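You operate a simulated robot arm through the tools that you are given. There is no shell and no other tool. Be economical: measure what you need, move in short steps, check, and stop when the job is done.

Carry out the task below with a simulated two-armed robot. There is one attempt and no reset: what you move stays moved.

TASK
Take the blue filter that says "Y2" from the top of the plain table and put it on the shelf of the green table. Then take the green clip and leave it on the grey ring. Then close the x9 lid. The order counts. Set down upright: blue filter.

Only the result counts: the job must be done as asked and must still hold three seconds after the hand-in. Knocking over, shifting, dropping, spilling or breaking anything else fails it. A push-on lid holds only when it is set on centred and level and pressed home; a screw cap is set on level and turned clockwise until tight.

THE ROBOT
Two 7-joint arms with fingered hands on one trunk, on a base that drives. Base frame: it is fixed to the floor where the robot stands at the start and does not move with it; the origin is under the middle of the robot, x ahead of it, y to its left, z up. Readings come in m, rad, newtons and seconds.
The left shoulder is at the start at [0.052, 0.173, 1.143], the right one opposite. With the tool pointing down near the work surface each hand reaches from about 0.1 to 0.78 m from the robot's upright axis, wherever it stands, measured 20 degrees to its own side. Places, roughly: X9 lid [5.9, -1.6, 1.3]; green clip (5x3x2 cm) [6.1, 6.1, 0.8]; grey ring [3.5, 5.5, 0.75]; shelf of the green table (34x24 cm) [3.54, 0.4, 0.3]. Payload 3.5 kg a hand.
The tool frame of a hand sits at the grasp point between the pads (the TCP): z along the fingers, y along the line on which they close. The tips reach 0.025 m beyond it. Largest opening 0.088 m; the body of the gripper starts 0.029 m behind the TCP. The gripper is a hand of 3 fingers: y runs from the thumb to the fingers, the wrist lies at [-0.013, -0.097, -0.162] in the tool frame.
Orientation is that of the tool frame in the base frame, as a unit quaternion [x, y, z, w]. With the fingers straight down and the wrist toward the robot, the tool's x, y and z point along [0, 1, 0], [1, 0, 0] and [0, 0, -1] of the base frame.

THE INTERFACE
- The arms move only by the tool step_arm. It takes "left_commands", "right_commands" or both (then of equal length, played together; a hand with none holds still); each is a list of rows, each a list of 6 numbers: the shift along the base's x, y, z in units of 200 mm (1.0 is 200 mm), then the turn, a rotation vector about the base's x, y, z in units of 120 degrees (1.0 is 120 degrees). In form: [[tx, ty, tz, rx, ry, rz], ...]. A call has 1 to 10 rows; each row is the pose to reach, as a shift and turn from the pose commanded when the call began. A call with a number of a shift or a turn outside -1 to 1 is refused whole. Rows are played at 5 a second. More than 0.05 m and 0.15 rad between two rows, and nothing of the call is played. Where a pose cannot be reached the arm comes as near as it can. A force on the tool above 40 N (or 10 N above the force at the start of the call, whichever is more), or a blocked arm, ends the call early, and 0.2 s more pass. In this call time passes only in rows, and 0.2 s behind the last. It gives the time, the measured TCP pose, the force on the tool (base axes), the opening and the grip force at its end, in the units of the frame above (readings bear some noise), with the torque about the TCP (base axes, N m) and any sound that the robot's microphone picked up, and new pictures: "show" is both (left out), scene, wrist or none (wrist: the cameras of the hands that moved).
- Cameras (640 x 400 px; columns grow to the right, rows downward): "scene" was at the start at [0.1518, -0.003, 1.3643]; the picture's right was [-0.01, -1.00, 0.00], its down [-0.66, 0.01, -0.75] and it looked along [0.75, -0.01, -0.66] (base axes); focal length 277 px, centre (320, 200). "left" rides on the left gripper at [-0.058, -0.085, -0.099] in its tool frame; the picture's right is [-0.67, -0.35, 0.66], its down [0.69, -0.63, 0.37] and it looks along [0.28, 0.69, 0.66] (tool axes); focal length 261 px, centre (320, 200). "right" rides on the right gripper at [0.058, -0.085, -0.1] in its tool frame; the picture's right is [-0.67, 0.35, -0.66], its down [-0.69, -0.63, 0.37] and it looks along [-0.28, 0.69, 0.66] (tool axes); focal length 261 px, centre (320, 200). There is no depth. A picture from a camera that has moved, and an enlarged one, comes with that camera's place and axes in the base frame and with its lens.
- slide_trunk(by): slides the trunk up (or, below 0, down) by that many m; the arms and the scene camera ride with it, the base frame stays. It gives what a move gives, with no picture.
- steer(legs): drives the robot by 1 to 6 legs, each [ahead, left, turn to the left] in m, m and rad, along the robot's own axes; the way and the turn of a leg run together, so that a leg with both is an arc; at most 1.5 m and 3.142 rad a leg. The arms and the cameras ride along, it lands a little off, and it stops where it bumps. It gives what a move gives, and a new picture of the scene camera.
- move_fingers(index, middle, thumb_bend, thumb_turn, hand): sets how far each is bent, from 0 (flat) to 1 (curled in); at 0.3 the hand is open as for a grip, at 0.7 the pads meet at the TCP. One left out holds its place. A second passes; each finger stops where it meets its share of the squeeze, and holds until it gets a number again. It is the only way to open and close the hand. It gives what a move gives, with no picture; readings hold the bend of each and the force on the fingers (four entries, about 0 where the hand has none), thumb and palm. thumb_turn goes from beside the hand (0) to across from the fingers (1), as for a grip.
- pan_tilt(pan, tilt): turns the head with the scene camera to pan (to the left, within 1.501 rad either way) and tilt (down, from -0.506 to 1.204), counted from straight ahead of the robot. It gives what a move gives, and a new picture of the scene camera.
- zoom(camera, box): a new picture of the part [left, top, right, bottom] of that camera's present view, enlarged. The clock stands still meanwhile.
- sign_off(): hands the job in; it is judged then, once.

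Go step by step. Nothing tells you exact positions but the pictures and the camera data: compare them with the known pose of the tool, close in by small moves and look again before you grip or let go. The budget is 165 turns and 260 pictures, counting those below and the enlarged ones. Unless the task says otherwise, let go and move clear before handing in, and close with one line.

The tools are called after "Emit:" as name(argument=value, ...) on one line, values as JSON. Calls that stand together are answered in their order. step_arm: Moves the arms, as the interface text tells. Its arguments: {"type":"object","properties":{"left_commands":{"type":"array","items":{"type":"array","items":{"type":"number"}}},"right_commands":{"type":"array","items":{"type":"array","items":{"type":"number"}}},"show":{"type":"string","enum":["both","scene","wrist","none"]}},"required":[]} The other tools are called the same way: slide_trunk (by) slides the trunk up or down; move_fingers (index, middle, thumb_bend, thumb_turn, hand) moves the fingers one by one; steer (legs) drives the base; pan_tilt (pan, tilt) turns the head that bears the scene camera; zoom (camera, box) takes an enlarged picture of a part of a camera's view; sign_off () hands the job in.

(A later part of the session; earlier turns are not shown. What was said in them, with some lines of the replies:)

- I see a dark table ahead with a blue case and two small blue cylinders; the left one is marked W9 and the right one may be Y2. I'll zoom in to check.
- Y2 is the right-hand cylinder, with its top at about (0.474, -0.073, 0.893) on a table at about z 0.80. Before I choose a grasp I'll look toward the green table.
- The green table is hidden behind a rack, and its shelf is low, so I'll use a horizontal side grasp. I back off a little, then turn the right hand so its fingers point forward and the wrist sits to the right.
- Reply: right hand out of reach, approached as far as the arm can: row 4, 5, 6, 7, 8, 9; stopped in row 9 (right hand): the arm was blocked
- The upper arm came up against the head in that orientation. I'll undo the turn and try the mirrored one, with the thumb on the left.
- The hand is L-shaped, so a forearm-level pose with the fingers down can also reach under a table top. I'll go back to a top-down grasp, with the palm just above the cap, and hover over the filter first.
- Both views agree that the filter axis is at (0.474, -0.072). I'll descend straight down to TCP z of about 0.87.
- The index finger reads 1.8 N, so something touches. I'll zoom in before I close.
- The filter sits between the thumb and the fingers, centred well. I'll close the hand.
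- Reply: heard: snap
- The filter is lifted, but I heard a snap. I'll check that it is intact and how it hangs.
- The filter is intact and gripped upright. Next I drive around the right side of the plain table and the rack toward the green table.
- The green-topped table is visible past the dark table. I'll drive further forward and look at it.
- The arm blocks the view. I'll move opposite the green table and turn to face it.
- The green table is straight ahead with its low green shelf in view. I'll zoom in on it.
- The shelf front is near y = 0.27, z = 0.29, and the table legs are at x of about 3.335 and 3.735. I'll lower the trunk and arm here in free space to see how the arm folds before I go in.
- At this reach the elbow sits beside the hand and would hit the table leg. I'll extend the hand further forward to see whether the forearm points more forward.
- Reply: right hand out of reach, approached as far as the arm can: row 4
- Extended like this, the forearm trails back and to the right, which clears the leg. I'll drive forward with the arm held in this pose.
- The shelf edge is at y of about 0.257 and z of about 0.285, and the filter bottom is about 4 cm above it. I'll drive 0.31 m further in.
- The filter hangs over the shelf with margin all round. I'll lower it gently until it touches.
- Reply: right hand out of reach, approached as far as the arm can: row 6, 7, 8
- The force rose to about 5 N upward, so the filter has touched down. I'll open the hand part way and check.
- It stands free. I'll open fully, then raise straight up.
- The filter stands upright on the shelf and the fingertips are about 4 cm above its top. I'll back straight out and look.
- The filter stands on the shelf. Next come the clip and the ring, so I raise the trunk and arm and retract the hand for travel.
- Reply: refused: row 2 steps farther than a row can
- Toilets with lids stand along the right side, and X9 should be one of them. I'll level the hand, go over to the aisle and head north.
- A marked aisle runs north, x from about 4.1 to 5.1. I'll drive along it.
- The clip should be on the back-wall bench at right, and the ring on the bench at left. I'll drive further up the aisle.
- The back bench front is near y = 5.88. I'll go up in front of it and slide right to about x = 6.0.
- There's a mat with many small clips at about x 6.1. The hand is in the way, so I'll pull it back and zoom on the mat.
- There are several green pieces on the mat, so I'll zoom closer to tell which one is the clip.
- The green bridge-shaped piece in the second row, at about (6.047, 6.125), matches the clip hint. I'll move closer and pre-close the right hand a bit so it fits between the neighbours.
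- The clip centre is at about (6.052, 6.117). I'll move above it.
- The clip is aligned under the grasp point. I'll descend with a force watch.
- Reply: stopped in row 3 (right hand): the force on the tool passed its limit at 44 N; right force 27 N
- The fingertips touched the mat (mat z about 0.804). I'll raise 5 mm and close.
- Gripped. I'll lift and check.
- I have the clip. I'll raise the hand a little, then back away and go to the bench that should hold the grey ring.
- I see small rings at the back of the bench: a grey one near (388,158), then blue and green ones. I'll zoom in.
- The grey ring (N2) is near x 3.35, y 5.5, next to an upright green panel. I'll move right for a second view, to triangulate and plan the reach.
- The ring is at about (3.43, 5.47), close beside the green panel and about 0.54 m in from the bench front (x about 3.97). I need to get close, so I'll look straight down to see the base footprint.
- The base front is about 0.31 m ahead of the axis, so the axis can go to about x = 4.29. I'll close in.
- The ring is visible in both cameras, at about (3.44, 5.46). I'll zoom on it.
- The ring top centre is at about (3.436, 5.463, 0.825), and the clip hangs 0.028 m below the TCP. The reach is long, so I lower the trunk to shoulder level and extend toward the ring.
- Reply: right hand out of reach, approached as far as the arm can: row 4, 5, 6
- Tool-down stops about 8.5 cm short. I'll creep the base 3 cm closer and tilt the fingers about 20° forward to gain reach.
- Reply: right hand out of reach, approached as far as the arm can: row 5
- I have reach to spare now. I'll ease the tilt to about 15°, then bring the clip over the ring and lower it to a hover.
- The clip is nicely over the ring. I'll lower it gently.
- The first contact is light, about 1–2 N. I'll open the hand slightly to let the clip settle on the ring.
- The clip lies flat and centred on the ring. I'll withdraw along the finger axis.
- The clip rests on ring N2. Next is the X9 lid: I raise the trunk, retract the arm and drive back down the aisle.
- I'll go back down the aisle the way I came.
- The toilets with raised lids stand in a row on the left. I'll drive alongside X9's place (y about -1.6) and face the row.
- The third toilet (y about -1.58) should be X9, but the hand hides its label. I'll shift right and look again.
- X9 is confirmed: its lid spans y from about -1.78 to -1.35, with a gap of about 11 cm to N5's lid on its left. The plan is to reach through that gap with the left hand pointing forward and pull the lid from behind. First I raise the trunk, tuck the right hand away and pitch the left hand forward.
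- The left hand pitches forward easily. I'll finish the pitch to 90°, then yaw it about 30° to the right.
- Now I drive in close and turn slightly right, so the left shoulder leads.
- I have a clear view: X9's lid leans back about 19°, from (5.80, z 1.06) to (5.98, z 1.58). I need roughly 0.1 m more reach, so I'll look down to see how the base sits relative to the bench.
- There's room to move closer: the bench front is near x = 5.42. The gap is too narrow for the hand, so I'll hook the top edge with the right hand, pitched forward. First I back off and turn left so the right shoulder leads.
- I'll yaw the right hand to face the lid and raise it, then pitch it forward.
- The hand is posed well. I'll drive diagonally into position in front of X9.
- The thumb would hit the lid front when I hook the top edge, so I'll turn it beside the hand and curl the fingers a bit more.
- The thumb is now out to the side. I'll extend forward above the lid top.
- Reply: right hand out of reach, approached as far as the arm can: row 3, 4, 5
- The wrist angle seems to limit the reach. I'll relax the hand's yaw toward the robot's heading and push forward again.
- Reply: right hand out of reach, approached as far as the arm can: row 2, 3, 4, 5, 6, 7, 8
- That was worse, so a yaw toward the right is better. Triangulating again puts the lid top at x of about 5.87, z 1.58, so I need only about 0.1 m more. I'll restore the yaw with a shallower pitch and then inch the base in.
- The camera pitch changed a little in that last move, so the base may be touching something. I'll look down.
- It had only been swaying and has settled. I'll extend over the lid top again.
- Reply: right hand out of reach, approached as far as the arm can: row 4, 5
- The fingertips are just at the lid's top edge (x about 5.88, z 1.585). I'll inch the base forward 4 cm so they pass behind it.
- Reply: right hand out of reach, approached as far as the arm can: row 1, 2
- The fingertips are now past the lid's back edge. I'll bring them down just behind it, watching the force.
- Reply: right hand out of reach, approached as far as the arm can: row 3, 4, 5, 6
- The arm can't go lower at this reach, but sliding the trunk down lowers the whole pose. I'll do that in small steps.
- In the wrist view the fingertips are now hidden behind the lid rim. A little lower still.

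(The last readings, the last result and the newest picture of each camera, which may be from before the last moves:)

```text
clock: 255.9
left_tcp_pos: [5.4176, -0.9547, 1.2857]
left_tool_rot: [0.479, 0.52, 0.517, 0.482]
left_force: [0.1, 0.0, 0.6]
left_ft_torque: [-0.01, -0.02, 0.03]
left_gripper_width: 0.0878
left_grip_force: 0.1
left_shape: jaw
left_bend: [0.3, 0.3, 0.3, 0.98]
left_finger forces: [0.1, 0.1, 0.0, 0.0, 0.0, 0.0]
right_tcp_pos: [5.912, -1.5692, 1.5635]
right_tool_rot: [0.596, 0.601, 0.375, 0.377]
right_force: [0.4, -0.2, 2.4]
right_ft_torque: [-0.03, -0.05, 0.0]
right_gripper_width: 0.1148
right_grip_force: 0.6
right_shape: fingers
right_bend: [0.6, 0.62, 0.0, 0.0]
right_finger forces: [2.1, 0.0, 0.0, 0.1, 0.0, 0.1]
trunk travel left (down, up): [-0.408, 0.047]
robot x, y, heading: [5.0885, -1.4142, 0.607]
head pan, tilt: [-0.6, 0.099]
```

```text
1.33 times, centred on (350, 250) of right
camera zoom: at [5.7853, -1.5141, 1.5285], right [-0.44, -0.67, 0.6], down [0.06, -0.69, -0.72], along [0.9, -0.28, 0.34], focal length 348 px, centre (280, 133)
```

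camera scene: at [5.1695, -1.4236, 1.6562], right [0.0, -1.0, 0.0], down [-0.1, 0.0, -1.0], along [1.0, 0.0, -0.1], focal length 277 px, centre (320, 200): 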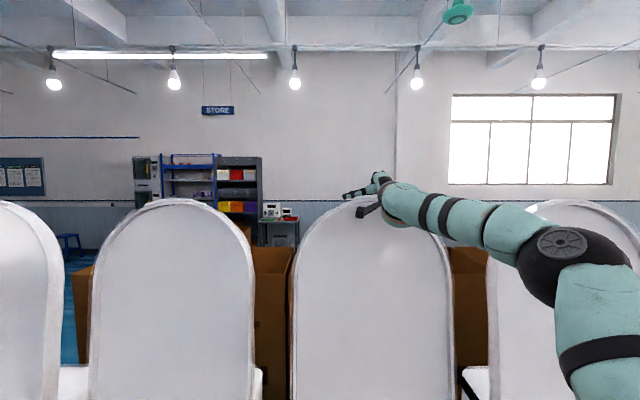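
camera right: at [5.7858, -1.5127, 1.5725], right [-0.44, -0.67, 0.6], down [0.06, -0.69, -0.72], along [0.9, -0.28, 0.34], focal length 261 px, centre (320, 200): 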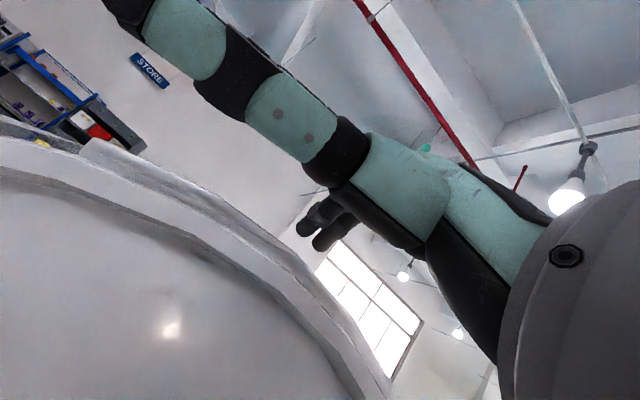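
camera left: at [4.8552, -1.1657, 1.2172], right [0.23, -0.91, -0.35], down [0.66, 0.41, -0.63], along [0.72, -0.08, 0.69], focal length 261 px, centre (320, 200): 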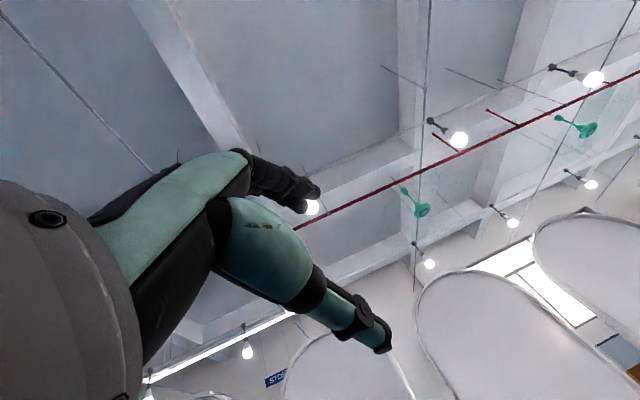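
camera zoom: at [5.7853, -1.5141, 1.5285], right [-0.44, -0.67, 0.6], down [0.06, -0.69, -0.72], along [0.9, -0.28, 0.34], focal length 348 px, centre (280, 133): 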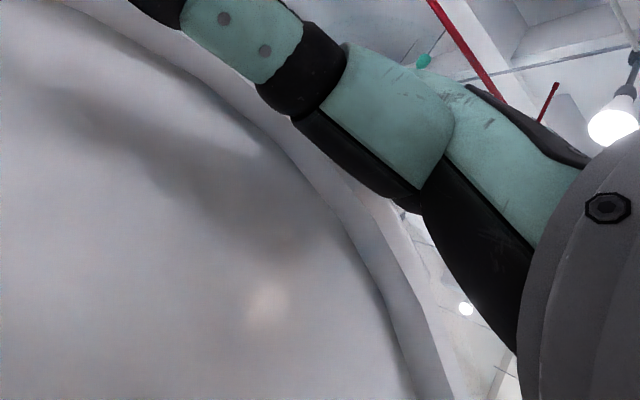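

The index finger touches behind the lid at about 2 N. Now I pull back gently.

Emit:
step_arm(right_commands=[[-0.06, 0, 0, 0, 0, 0], [-0.12, 0, 0.005, 0, 0, 0], [-0.18, 0, 0.01, 0, 0, 0], [-0.24, 0, 0.015, 0, 0, 0]])

```text
clock: 256.9
left_tcp_pos: [5.4184, -0.9546, 1.2858]
left_tool_rot: [0.479, 0.52, 0.518, 0.481]
left_force: [0.8, -0.3, -0.8]
left_ft_torque: [0.0, -0.04, -0.05]
left_gripper_width: 0.0879
left_grip_force: 0.1
left_shape: jaw
left_bend: [0.3, 0.3, 0.3, 0.98]
left_finger forces: [0.1, 0.1, 0.0, 0.1, 0.1, 0.0]
right_tcp_pos: [5.8999, -1.579, 1.568]
right_tool_rot: [0.597, 0.602, 0.375, 0.376]
right_force: [-0.4, -0.3, 1.7]
right_ft_torque: [0.0, -0.02, 0.02]
right_gripper_width: 0.1138
right_grip_force: 0.7
right_shape: fingers
right_bend: [0.62, 0.62, 0.0, 0.0]
right_finger forces: [0.4, 0.0, 0.0, 0.1, 0.0, 0.0]
right hand out of reach, approached as far as the arm can: row 1, 2, 3, 4
trunk travel left (down, up): [-0.408, 0.047]
robot x, y, heading: [5.0886, -1.4187, 0.602]
head pan, tilt: [-0.6, 0.099]
camera scene: at [5.1733, -1.4221, 1.6114], right [0.0, -1.0, 0.0], down [-0.1, 0.0, -0.99], along [0.99, 0.0, -0.1], focal length 277 px, centre (320, 200)
camera right: at [5.773, -1.5214, 1.5342], right [-0.43, -0.67, 0.6], down [0.06, -0.69, -0.72], along [0.9, -0.28, 0.34], focal length 261 px, centre (320, 200)
```

scene: 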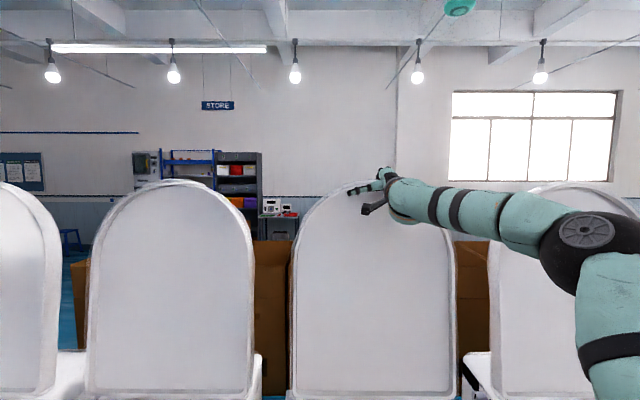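
right: 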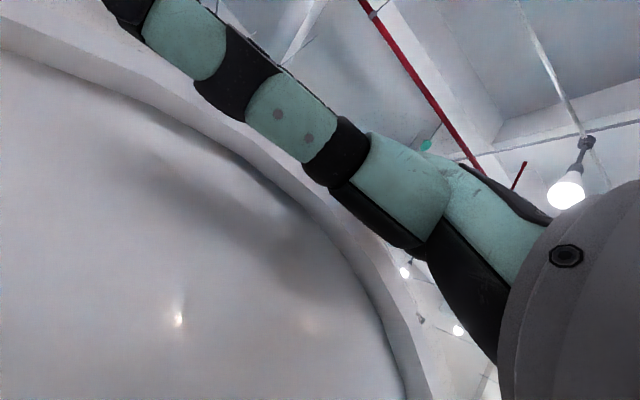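

The arm is at a joint limit, so I'll curl the fingers a bit more around the lid and pull with the base instead.

Emit:
move_fingers(hand="right", index=0.75, middle=0.75)

Emit:
steer(legs=[[-0.05, 0.034, 0]])

Emit:
zoom(camera="right", box=[0, 0, 640, 400])

```text
clock: 257.9
left_tcp_pos: [5.4187, -0.9546, 1.2867]
left_tool_rot: [0.479, 0.521, 0.518, 0.481]
left_force: [0.3, -0.2, 0.9]
left_ft_torque: [-0.03, -0.02, 0.0]
left_gripper_width: 0.0879
left_grip_force: 0.1
left_shape: jaw
left_bend: [0.3, 0.3, 0.3, 0.98]
left_finger forces: [0.0, 0.0, 0.0, 0.0, 0.1, 0.0]
right_tcp_pos: [5.8992, -1.5771, 1.5671]
right_tool_rot: [0.598, 0.601, 0.374, 0.376]
right_force: [-0.5, 0.2, 0.2]
right_ft_torque: [0.0, 0.01, -0.02]
right_gripper_width: 0.1027
right_grip_force: 0.1
right_shape: fingers
right_bend: [0.75, 0.75, 0.0, 0.0]
right_finger forces: [0.1, 0.0, 0.0, 0.1, 0.0, 0.0]
trunk travel left (down, up): [-0.408, 0.047]
robot x, y, heading: [5.0879, -1.4189, 0.606]
head pan, tilt: [-0.6, 0.099]
```

```text
clock: 258.8
left_tcp_pos: [5.3661, -0.9543, 1.2835]
left_tool_rot: [0.481, 0.522, 0.516, 0.48]
left_force: [-0.3, -0.1, 1.3]
left_ft_torque: [0.01, -0.02, 0.02]
left_gripper_width: 0.0875
left_grip_force: 0.0
left_shape: jaw
left_bend: [0.3, 0.3, 0.3, 0.98]
left_finger forces: [0.0, 0.0, 0.0, 0.1, 0.0, 0.0]
right_tcp_pos: [5.8495, -1.5762, 1.5649]
right_tool_rot: [0.597, 0.603, 0.374, 0.374]
right_force: [-1.3, 0.2, 4.8]
right_ft_torque: [0.08, 0.31, 0.04]
right_gripper_width: 0.1026
right_grip_force: 2.8
right_shape: fingers
right_bend: [0.75, 0.75, 0.0, 0.0]
right_finger forces: [0.0, 0.0, 0.1, 0.1, 0.0, 5.4]
trunk travel left (down, up): [-0.408, 0.047]
robot x, y, heading: [5.0285, -1.4127, 0.604]
head pan, tilt: [-0.6, 0.099]
camera scene: at [5.123, -1.4215, 1.6109], right [0.0, -1.0, 0.0], down [-0.11, 0.0, -0.99], along [0.99, 0.0, -0.11], focal length 277 px, centre (320, 200)
```

scene: 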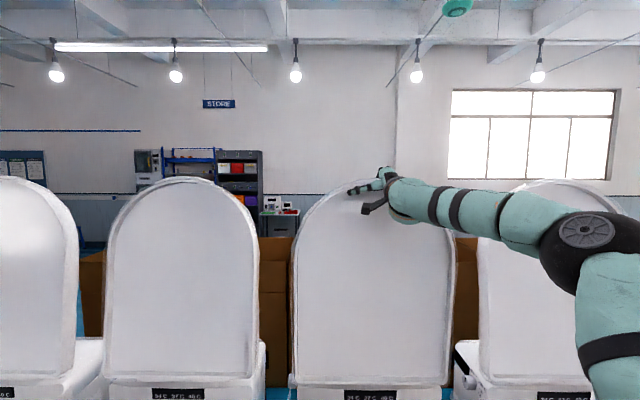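

```text
1.00 times, centred on (320, 200) of right (not enlarged: the box is as wide or as high as the picture)
camera zoom: at [5.7222, -1.5204, 1.5305], right [-0.43, -0.67, 0.61], down [0.05, -0.69, -0.72], along [0.9, -0.28, 0.33], focal length 261 px, centre (320, 200)
```

zoom: 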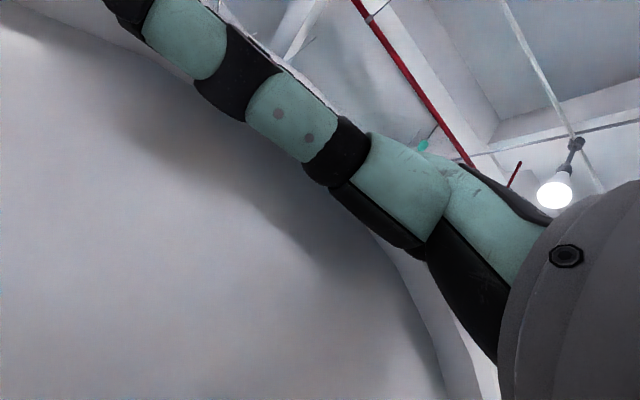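

The lid is coming forward with the hand. I'll keep pulling with the base.

Emit:
steer(legs=[[-0.05, 0.034, 0]])

Emit:
zoom(camera="right", box=[0, 0, 640, 400])

```text
clock: 259.8
left_tcp_pos: [5.2957, -0.9543, 1.2869]
left_tool_rot: [0.479, 0.519, 0.518, 0.483]
left_force: [-0.1, 0.4, -0.1]
left_ft_torque: [0.0, 0.01, 0.02]
left_gripper_width: 0.0877
left_grip_force: 0.1
left_shape: jaw
left_bend: [0.3, 0.3, 0.3, 0.98]
left_finger forces: [0.1, 0.0, 0.1, 0.0, 0.0, 0.1]
right_tcp_pos: [5.7755, -1.5774, 1.5708]
right_tool_rot: [0.598, 0.601, 0.375, 0.376]
right_force: [-4.1, -0.1, 6.0]
right_ft_torque: [0.33, 0.46, -0.28]
right_gripper_width: 0.1015
right_grip_force: 4.5
right_shape: fingers
right_bend: [0.75, 0.75, 0.03, 0.0]
right_finger forces: [0.1, 0.0, 0.0, 0.1, 8.5, 0.0]
trunk travel left (down, up): [-0.408, 0.047]
robot x, y, heading: [4.9641, -1.4146, 0.605]
head pan, tilt: [-0.6, 0.099]
camera scene: at [5.0497, -1.4216, 1.6119], right [0.0, -1.0, 0.0], down [-0.1, 0.0, -0.99], along [0.99, 0.0, -0.1], focal length 277 px, centre (320, 200)
```

scene: 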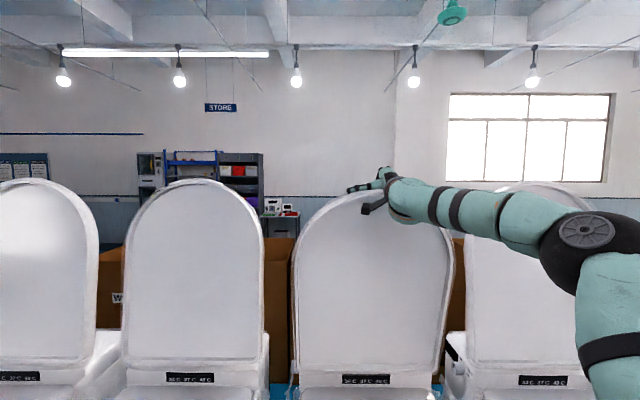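

```text
1.00 times, centred on (320, 200) of right (not enlarged: the box is as wide or as high as the picture)
camera zoom: at [5.6495, -1.5206, 1.5364], right [-0.44, -0.67, 0.6], down [0.06, -0.69, -0.72], along [0.9, -0.28, 0.34], focal length 261 px, centre (320, 200)
```

zoom: 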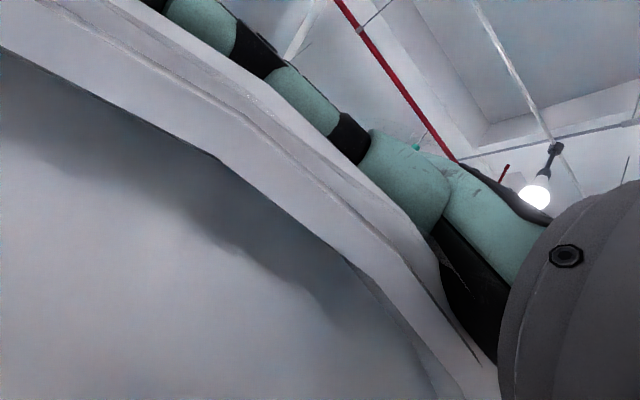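

The lid now leans forward against the hand. I'll lower it along its arc, alternating base steps back and trunk steps down.

Emit:
steer(legs=[[-0.045, 0.031, 0]])

Emit:
slide_trunk(by=-0.015)

Emit:
zoom(camera="right", box=[0, 0, 640, 400])

```text
clock: 260.8
left_tcp_pos: [5.2497, -0.9536, 1.2853]
left_tool_rot: [0.48, 0.521, 0.517, 0.48]
left_force: [0.2, -0.4, 0.6]
left_ft_torque: [0.01, -0.03, 0.01]
left_gripper_width: 0.0878
left_grip_force: 0.1
left_shape: jaw
left_bend: [0.3, 0.3, 0.3, 0.98]
left_finger forces: [0.1, 0.0, 0.1, 0.0, 0.0, 0.1]
right_tcp_pos: [5.7326, -1.5773, 1.5641]
right_tool_rot: [0.598, 0.603, 0.373, 0.374]
right_force: [-1.1, -1.0, -1.4]
right_ft_torque: [0.0, -0.11, 0.0]
right_gripper_width: 0.1025
right_grip_force: 0.0
right_shape: fingers
right_bend: [0.75, 0.75, 0.0, 0.0]
right_finger forces: [0.1, 0.0, 0.0, 0.1, 0.1, 0.1]
trunk travel left (down, up): [-0.408, 0.047]
robot x, y, heading: [4.9126, -1.4148, 0.602]
head pan, tilt: [-0.6, 0.099]
camera scene: at [5.0065, -1.4216, 1.611], right [0.01, -1.0, 0.0], down [-0.11, 0.0, -0.99], along [0.99, 0.0, -0.11], focal length 277 px, centre (320, 200)
```

scene: 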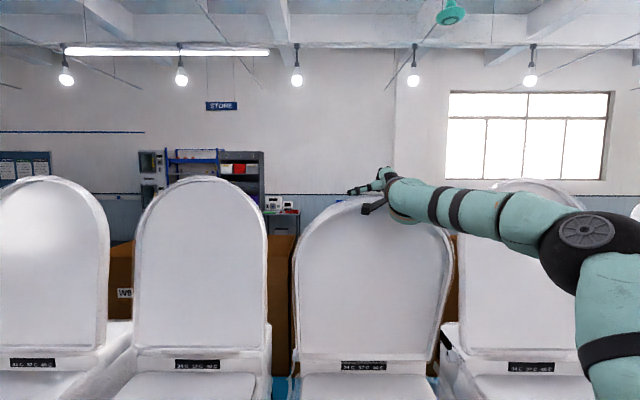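

```text
clock: 261.4
left_tcp_pos: [5.2361, -0.9546, 1.2737]
left_tool_rot: [0.477, 0.519, 0.519, 0.483]
left_force: [-1.4, 0.0, 0.0]
left_ft_torque: [0.0, -0.03, 0.02]
left_gripper_width: 0.0876
left_grip_force: 0.0
left_shape: jaw
left_bend: [0.3, 0.3, 0.3, 0.98]
left_finger forces: [0.0, 0.0, 0.1, 0.0, 0.1, 0.0]
right_tcp_pos: [5.7174, -1.5773, 1.5592]
right_tool_rot: [0.596, 0.6, 0.376, 0.378]
right_force: [-10.4, -1.4, 15.7]
right_ft_torque: [-0.19, 1.7, 0.0]
right_gripper_width: 0.1025
right_grip_force: 0.1
right_shape: fingers
right_bend: [0.75, 0.75, 0.0, 0.0]
right_finger forces: [0.0, 0.0, 0.0, 0.0, 0.1, 0.0]
trunk travel left (down, up): [-0.393, 0.062]
robot x, y, heading: [4.9134, -1.4175, 0.608]
head pan, tilt: [-0.6, 0.099]
```

```text
1.00 times, centred on (320, 200) of right (not enlarged: the box is as wide or as high as the picture)
camera zoom: at [5.5906, -1.5198, 1.5237], right [-0.44, -0.67, 0.6], down [0.06, -0.69, -0.72], along [0.9, -0.28, 0.34], focal length 261 px, centre (320, 200)
```

zoom: 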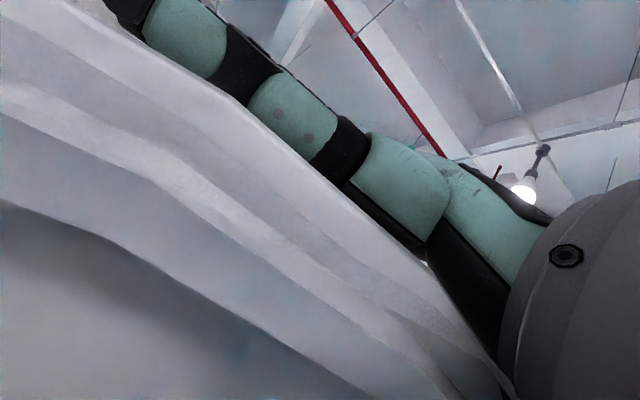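

Emit:
steer(legs=[[-0.05, 0.034, 0]])

Emit:
slide_trunk(by=-0.02)

Emit:
zoom(camera="right", box=[0, 0, 640, 400])

```text
clock: 262.4
left_tcp_pos: [5.1916, -0.9535, 1.2691]
left_tool_rot: [0.479, 0.522, 0.518, 0.479]
left_force: [0.5, -0.3, 1.1]
left_ft_torque: [-0.01, -0.01, 0.01]
left_gripper_width: 0.0878
left_grip_force: 0.0
left_shape: jaw
left_bend: [0.3, 0.3, 0.3, 0.98]
left_finger forces: [0.0, 0.0, 0.1, 0.0, 0.1, 0.0]
right_tcp_pos: [5.6738, -1.5763, 1.5486]
right_tool_rot: [0.597, 0.604, 0.374, 0.373]
right_force: [0.1, 0.2, 0.1]
right_ft_torque: [0.03, 0.01, 0.03]
right_gripper_width: 0.1026
right_grip_force: 0.1
right_shape: fingers
right_bend: [0.75, 0.75, 0.0, 0.0]
right_finger forces: [0.0, 0.1, 0.0, 0.1, 0.1, 0.0]
trunk travel left (down, up): [-0.393, 0.062]
robot x, y, heading: [4.8535, -1.4174, 0.604]
head pan, tilt: [-0.6, 0.099]
camera scene: at [4.9498, -1.4204, 1.5951], right [0.01, -1.0, 0.01], down [-0.11, -0.01, -0.99], along [0.99, 0.01, -0.12], focal length 277 px, centre (320, 200)
```

scene: 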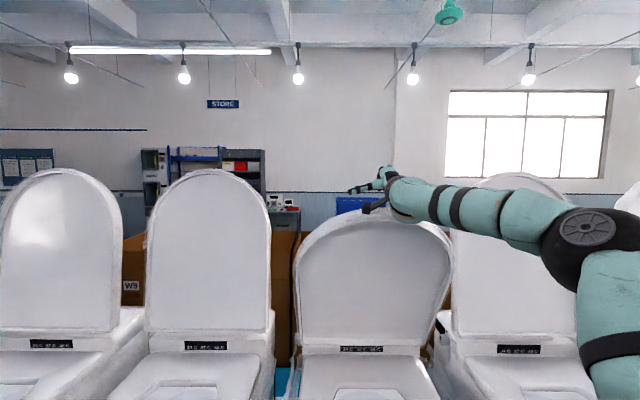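

```text
clock: 263.0
left_tcp_pos: [5.1851, -0.9539, 1.25]
left_tool_rot: [0.478, 0.522, 0.518, 0.481]
left_force: [-0.4, -0.1, 0.2]
left_ft_torque: [-0.04, -0.01, 0.02]
left_gripper_width: 0.0875
left_grip_force: 0.1
left_shape: jaw
left_bend: [0.3, 0.3, 0.3, 0.98]
left_finger forces: [0.0, 0.0, 0.0, 0.0, 0.0, 0.0]
right_tcp_pos: [5.6685, -1.576, 1.5308]
right_tool_rot: [0.597, 0.603, 0.374, 0.374]
right_force: [0.2, 0.3, 0.4]
right_ft_torque: [-0.01, 0.02, 0.01]
right_gripper_width: 0.1026
right_grip_force: 0.0
right_shape: fingers
right_bend: [0.75, 0.75, 0.0, 0.0]
right_finger forces: [0.0, 0.0, 0.0, 0.0, 0.1, 0.1]
trunk travel left (down, up): [-0.373, 0.082]
robot x, y, heading: [4.8513, -1.4181, 0.61]
head pan, tilt: [-0.6, 0.099]
```

```text
1.00 times, centred on (320, 200) of right (not enlarged: the box is as wide or as high as the picture)
camera zoom: at [5.542, -1.5195, 1.4975], right [-0.43, -0.67, 0.6], down [0.06, -0.69, -0.72], along [0.9, -0.28, 0.33], focal length 261 px, centre (320, 200)
```

zoom: 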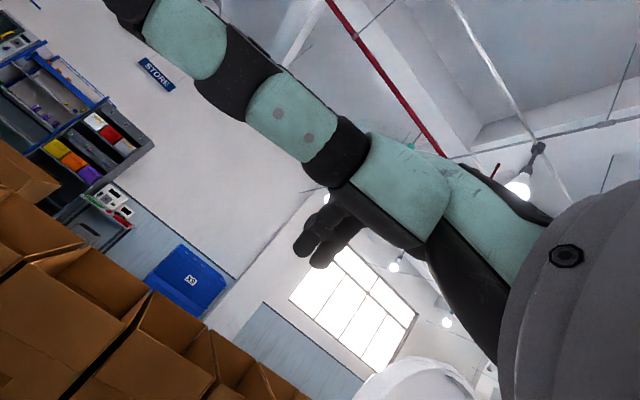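

The force is gone and the lid has left the hand's view, so it may have come down. I'll look.

Emit:
pan_tilt(pan=-0.6, tilt=0.55)

```text
clock: 263.9
left_tcp_pos: [5.1817, -0.9531, 1.2503]
left_tool_rot: [0.478, 0.521, 0.518, 0.481]
left_force: [0.5, -0.4, 0.2]
left_ft_torque: [0.0, -0.02, -0.01]
left_gripper_width: 0.0876
left_grip_force: 0.0
left_shape: jaw
left_bend: [0.3, 0.3, 0.3, 0.98]
left_finger forces: [0.0, 0.1, 0.1, 0.1, 0.0, 0.0]
right_tcp_pos: [5.6649, -1.5758, 1.5334]
right_tool_rot: [0.597, 0.602, 0.374, 0.375]
right_force: [-0.1, -0.6, 0.5]
right_ft_torque: [0.01, 0.0, 0.0]
right_gripper_width: 0.1024
right_grip_force: 0.0
right_shape: fingers
right_bend: [0.75, 0.75, 0.0, 0.0]
right_finger forces: [0.0, 0.1, 0.1, 0.0, 0.1, 0.1]
trunk travel left (down, up): [-0.373, 0.082]
robot x, y, heading: [4.8539, -1.4179, 0.605]
head pan, tilt: [-0.6, 0.55]
camera scene: at [4.9408, -1.4182, 1.5332], right [0.01, -1.0, 0.01], down [-0.53, -0.01, -0.84], along [0.84, 0.0, -0.53], focal length 277 px, centre (320, 200)
```

scene: 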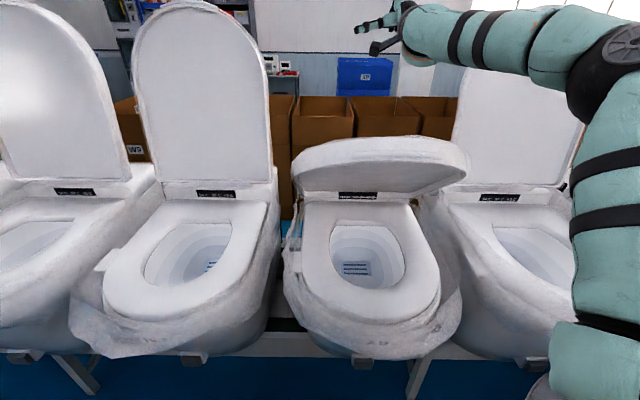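

It's a soft-close lid and it is coming down by itself. I'll give it time and look again.

Emit:
pan_tilt(pan=-0.6, tilt=0.5)

Emit:
step_arm(right_commands=[[-0.05, 0, 0.03, 0, 0, 0], [-0.1, 0, 0.06, 0, 0, 0], [-0.15, 0, 0.06, 0, 0, 0], [-0.2, 0, 0.06, 0, 0, 0], [-0.25, 0, 0.06, 0, 0, 0], [-0.3, 0, 0.06, 0, 0, 0], [-0.35, 0, 0.06, 0, 0, 0], [-0.4, 0, 0.06, 0, 0, 0]], show="scene")

```text
clock: 264.6
left_tcp_pos: [5.1838, -0.954, 1.2505]
left_tool_rot: [0.479, 0.52, 0.518, 0.482]
left_force: [1.0, -0.9, 0.4]
left_ft_torque: [0.01, 0.0, -0.01]
left_gripper_width: 0.0879
left_grip_force: 0.0
left_shape: jaw
left_bend: [0.3, 0.3, 0.3, 0.98]
left_finger forces: [0.1, 0.1, 0.1, 0.0, 0.1, 0.0]
right_tcp_pos: [5.6651, -1.5755, 1.5324]
right_tool_rot: [0.597, 0.602, 0.375, 0.375]
right_force: [1.1, 1.0, -0.8]
right_ft_torque: [0.02, -0.01, 0.0]
right_gripper_width: 0.1025
right_grip_force: 0.2
right_shape: fingers
right_bend: [0.75, 0.75, 0.0, 0.0]
right_finger forces: [0.1, 0.1, 0.0, 0.0, 0.0, 0.0]
trunk travel left (down, up): [-0.373, 0.082]
robot x, y, heading: [4.8547, -1.4172, 0.605]
head pan, tilt: [-0.6, 0.499]
camera scene: at [4.9426, -1.4181, 1.5376], right [0.01, -1.0, 0.01], down [-0.49, -0.01, -0.87], along [0.87, 0.0, -0.49], focal length 277 px, centre (320, 200)
```

scene: 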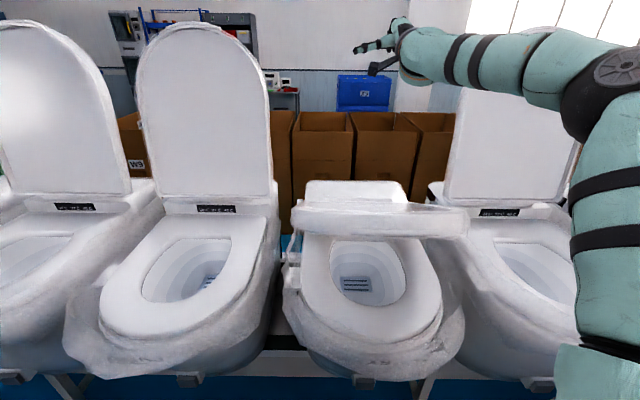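

```text
clock: 266.4
left_tcp_pos: [5.1826, -0.9549, 1.2514]
left_tool_rot: [0.478, 0.521, 0.519, 0.481]
left_force: [-0.5, -0.2, -0.5]
left_ft_torque: [0.01, -0.04, 0.0]
left_gripper_width: 0.0879
left_grip_force: 0.1
left_shape: jaw
left_bend: [0.3, 0.3, 0.3, 0.98]
left_finger forces: [0.0, 0.0, 0.1, 0.0, 0.0, 0.0]
right_tcp_pos: [5.5894, -1.5848, 1.5495]
right_tool_rot: [0.597, 0.603, 0.374, 0.374]
right_force: [-0.4, 0.2, -0.9]
right_ft_torque: [-0.01, 0.0, 0.0]
right_gripper_width: 0.1027
right_grip_force: 0.1
right_shape: fingers
right_bend: [0.75, 0.75, 0.0, 0.0]
right_finger forces: [0.0, 0.0, 0.0, 0.1, 0.0, 0.0]
right hand out of reach, approached as far as the arm can: row 6, 7, 8
trunk travel left (down, up): [-0.373, 0.082]
robot x, y, heading: [4.8549, -1.4172, 0.604]
head pan, tilt: [-0.6, 0.499]
camera scene: at [4.9425, -1.4181, 1.5376], right [0.01, -1.0, 0.01], down [-0.49, -0.01, -0.87], along [0.87, 0.0, -0.49], focal length 277 px, centre (320, 200)
```

scene: 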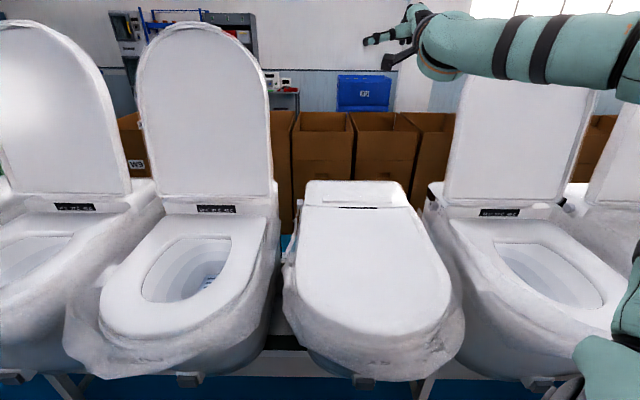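

The X9 lid is down. I'll back the robot clear and verify.

Emit:
steer(legs=[[-0.25, 0.17, 0]])

Emit:
zoom(camera="scene", box=[220, 120, 460, 320])

```text
clock: 268.4
left_tcp_pos: [4.8826, -0.9521, 1.2506]
left_tool_rot: [0.478, 0.522, 0.518, 0.48]
left_force: [-0.7, 0.0, -0.7]
left_ft_torque: [-0.01, -0.03, 0.02]
left_gripper_width: 0.0881
left_grip_force: 0.2
left_shape: jaw
left_bend: [0.3, 0.3, 0.3, 0.98]
left_finger forces: [0.0, 0.0, 0.0, 0.0, 0.0, 0.0]
right_tcp_pos: [5.2926, -1.5827, 1.5468]
right_tool_rot: [0.598, 0.603, 0.373, 0.374]
right_force: [0.3, 0.7, -0.4]
right_ft_torque: [0.03, 0.02, -0.01]
right_gripper_width: 0.1025
right_grip_force: 0.1
right_shape: fingers
right_bend: [0.75, 0.75, 0.0, 0.0]
right_finger forces: [0.0, 0.0, 0.0, 0.0, 0.1, 0.0]
trunk travel left (down, up): [-0.373, 0.082]
robot x, y, heading: [4.5496, -1.4163, 0.601]
head pan, tilt: [-0.6, 0.499]
camera scene: at [4.6451, -1.4171, 1.5374], right [0.01, -1.0, 0.01], down [-0.49, -0.01, -0.87], along [0.87, 0.0, -0.49], focal length 277 px, centre (320, 200)
```

scene: 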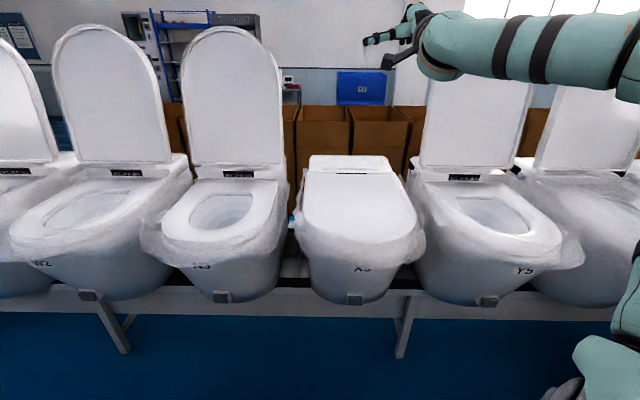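

```text
2.00 times, centred on (340, 220) of scene
camera zoom: at [4.6451, -1.4171, 1.5374], right [0.01, -1.0, 0.01], down [-0.49, -0.01, -0.87], along [0.87, 0.0, -0.49], focal length 554 px, centre (280, 160)
```

zoom: 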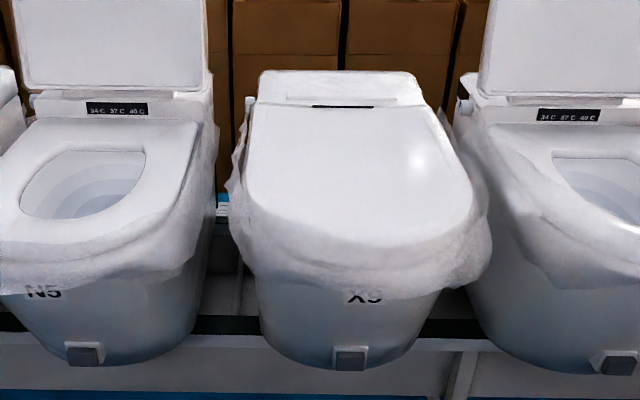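

The X9 lid is fully closed, its neighbours are undisturbed, and both hands are clear and empty. I'm handing in.

Emit:
sign_off()

```text
The job is handed in.
```

All three steps are done, in the order asked, and handed in: the blue Y2 filter stands upright on the green table's shelf, the green clip lies on the grey ring (N2), and the X9 lid is closed.
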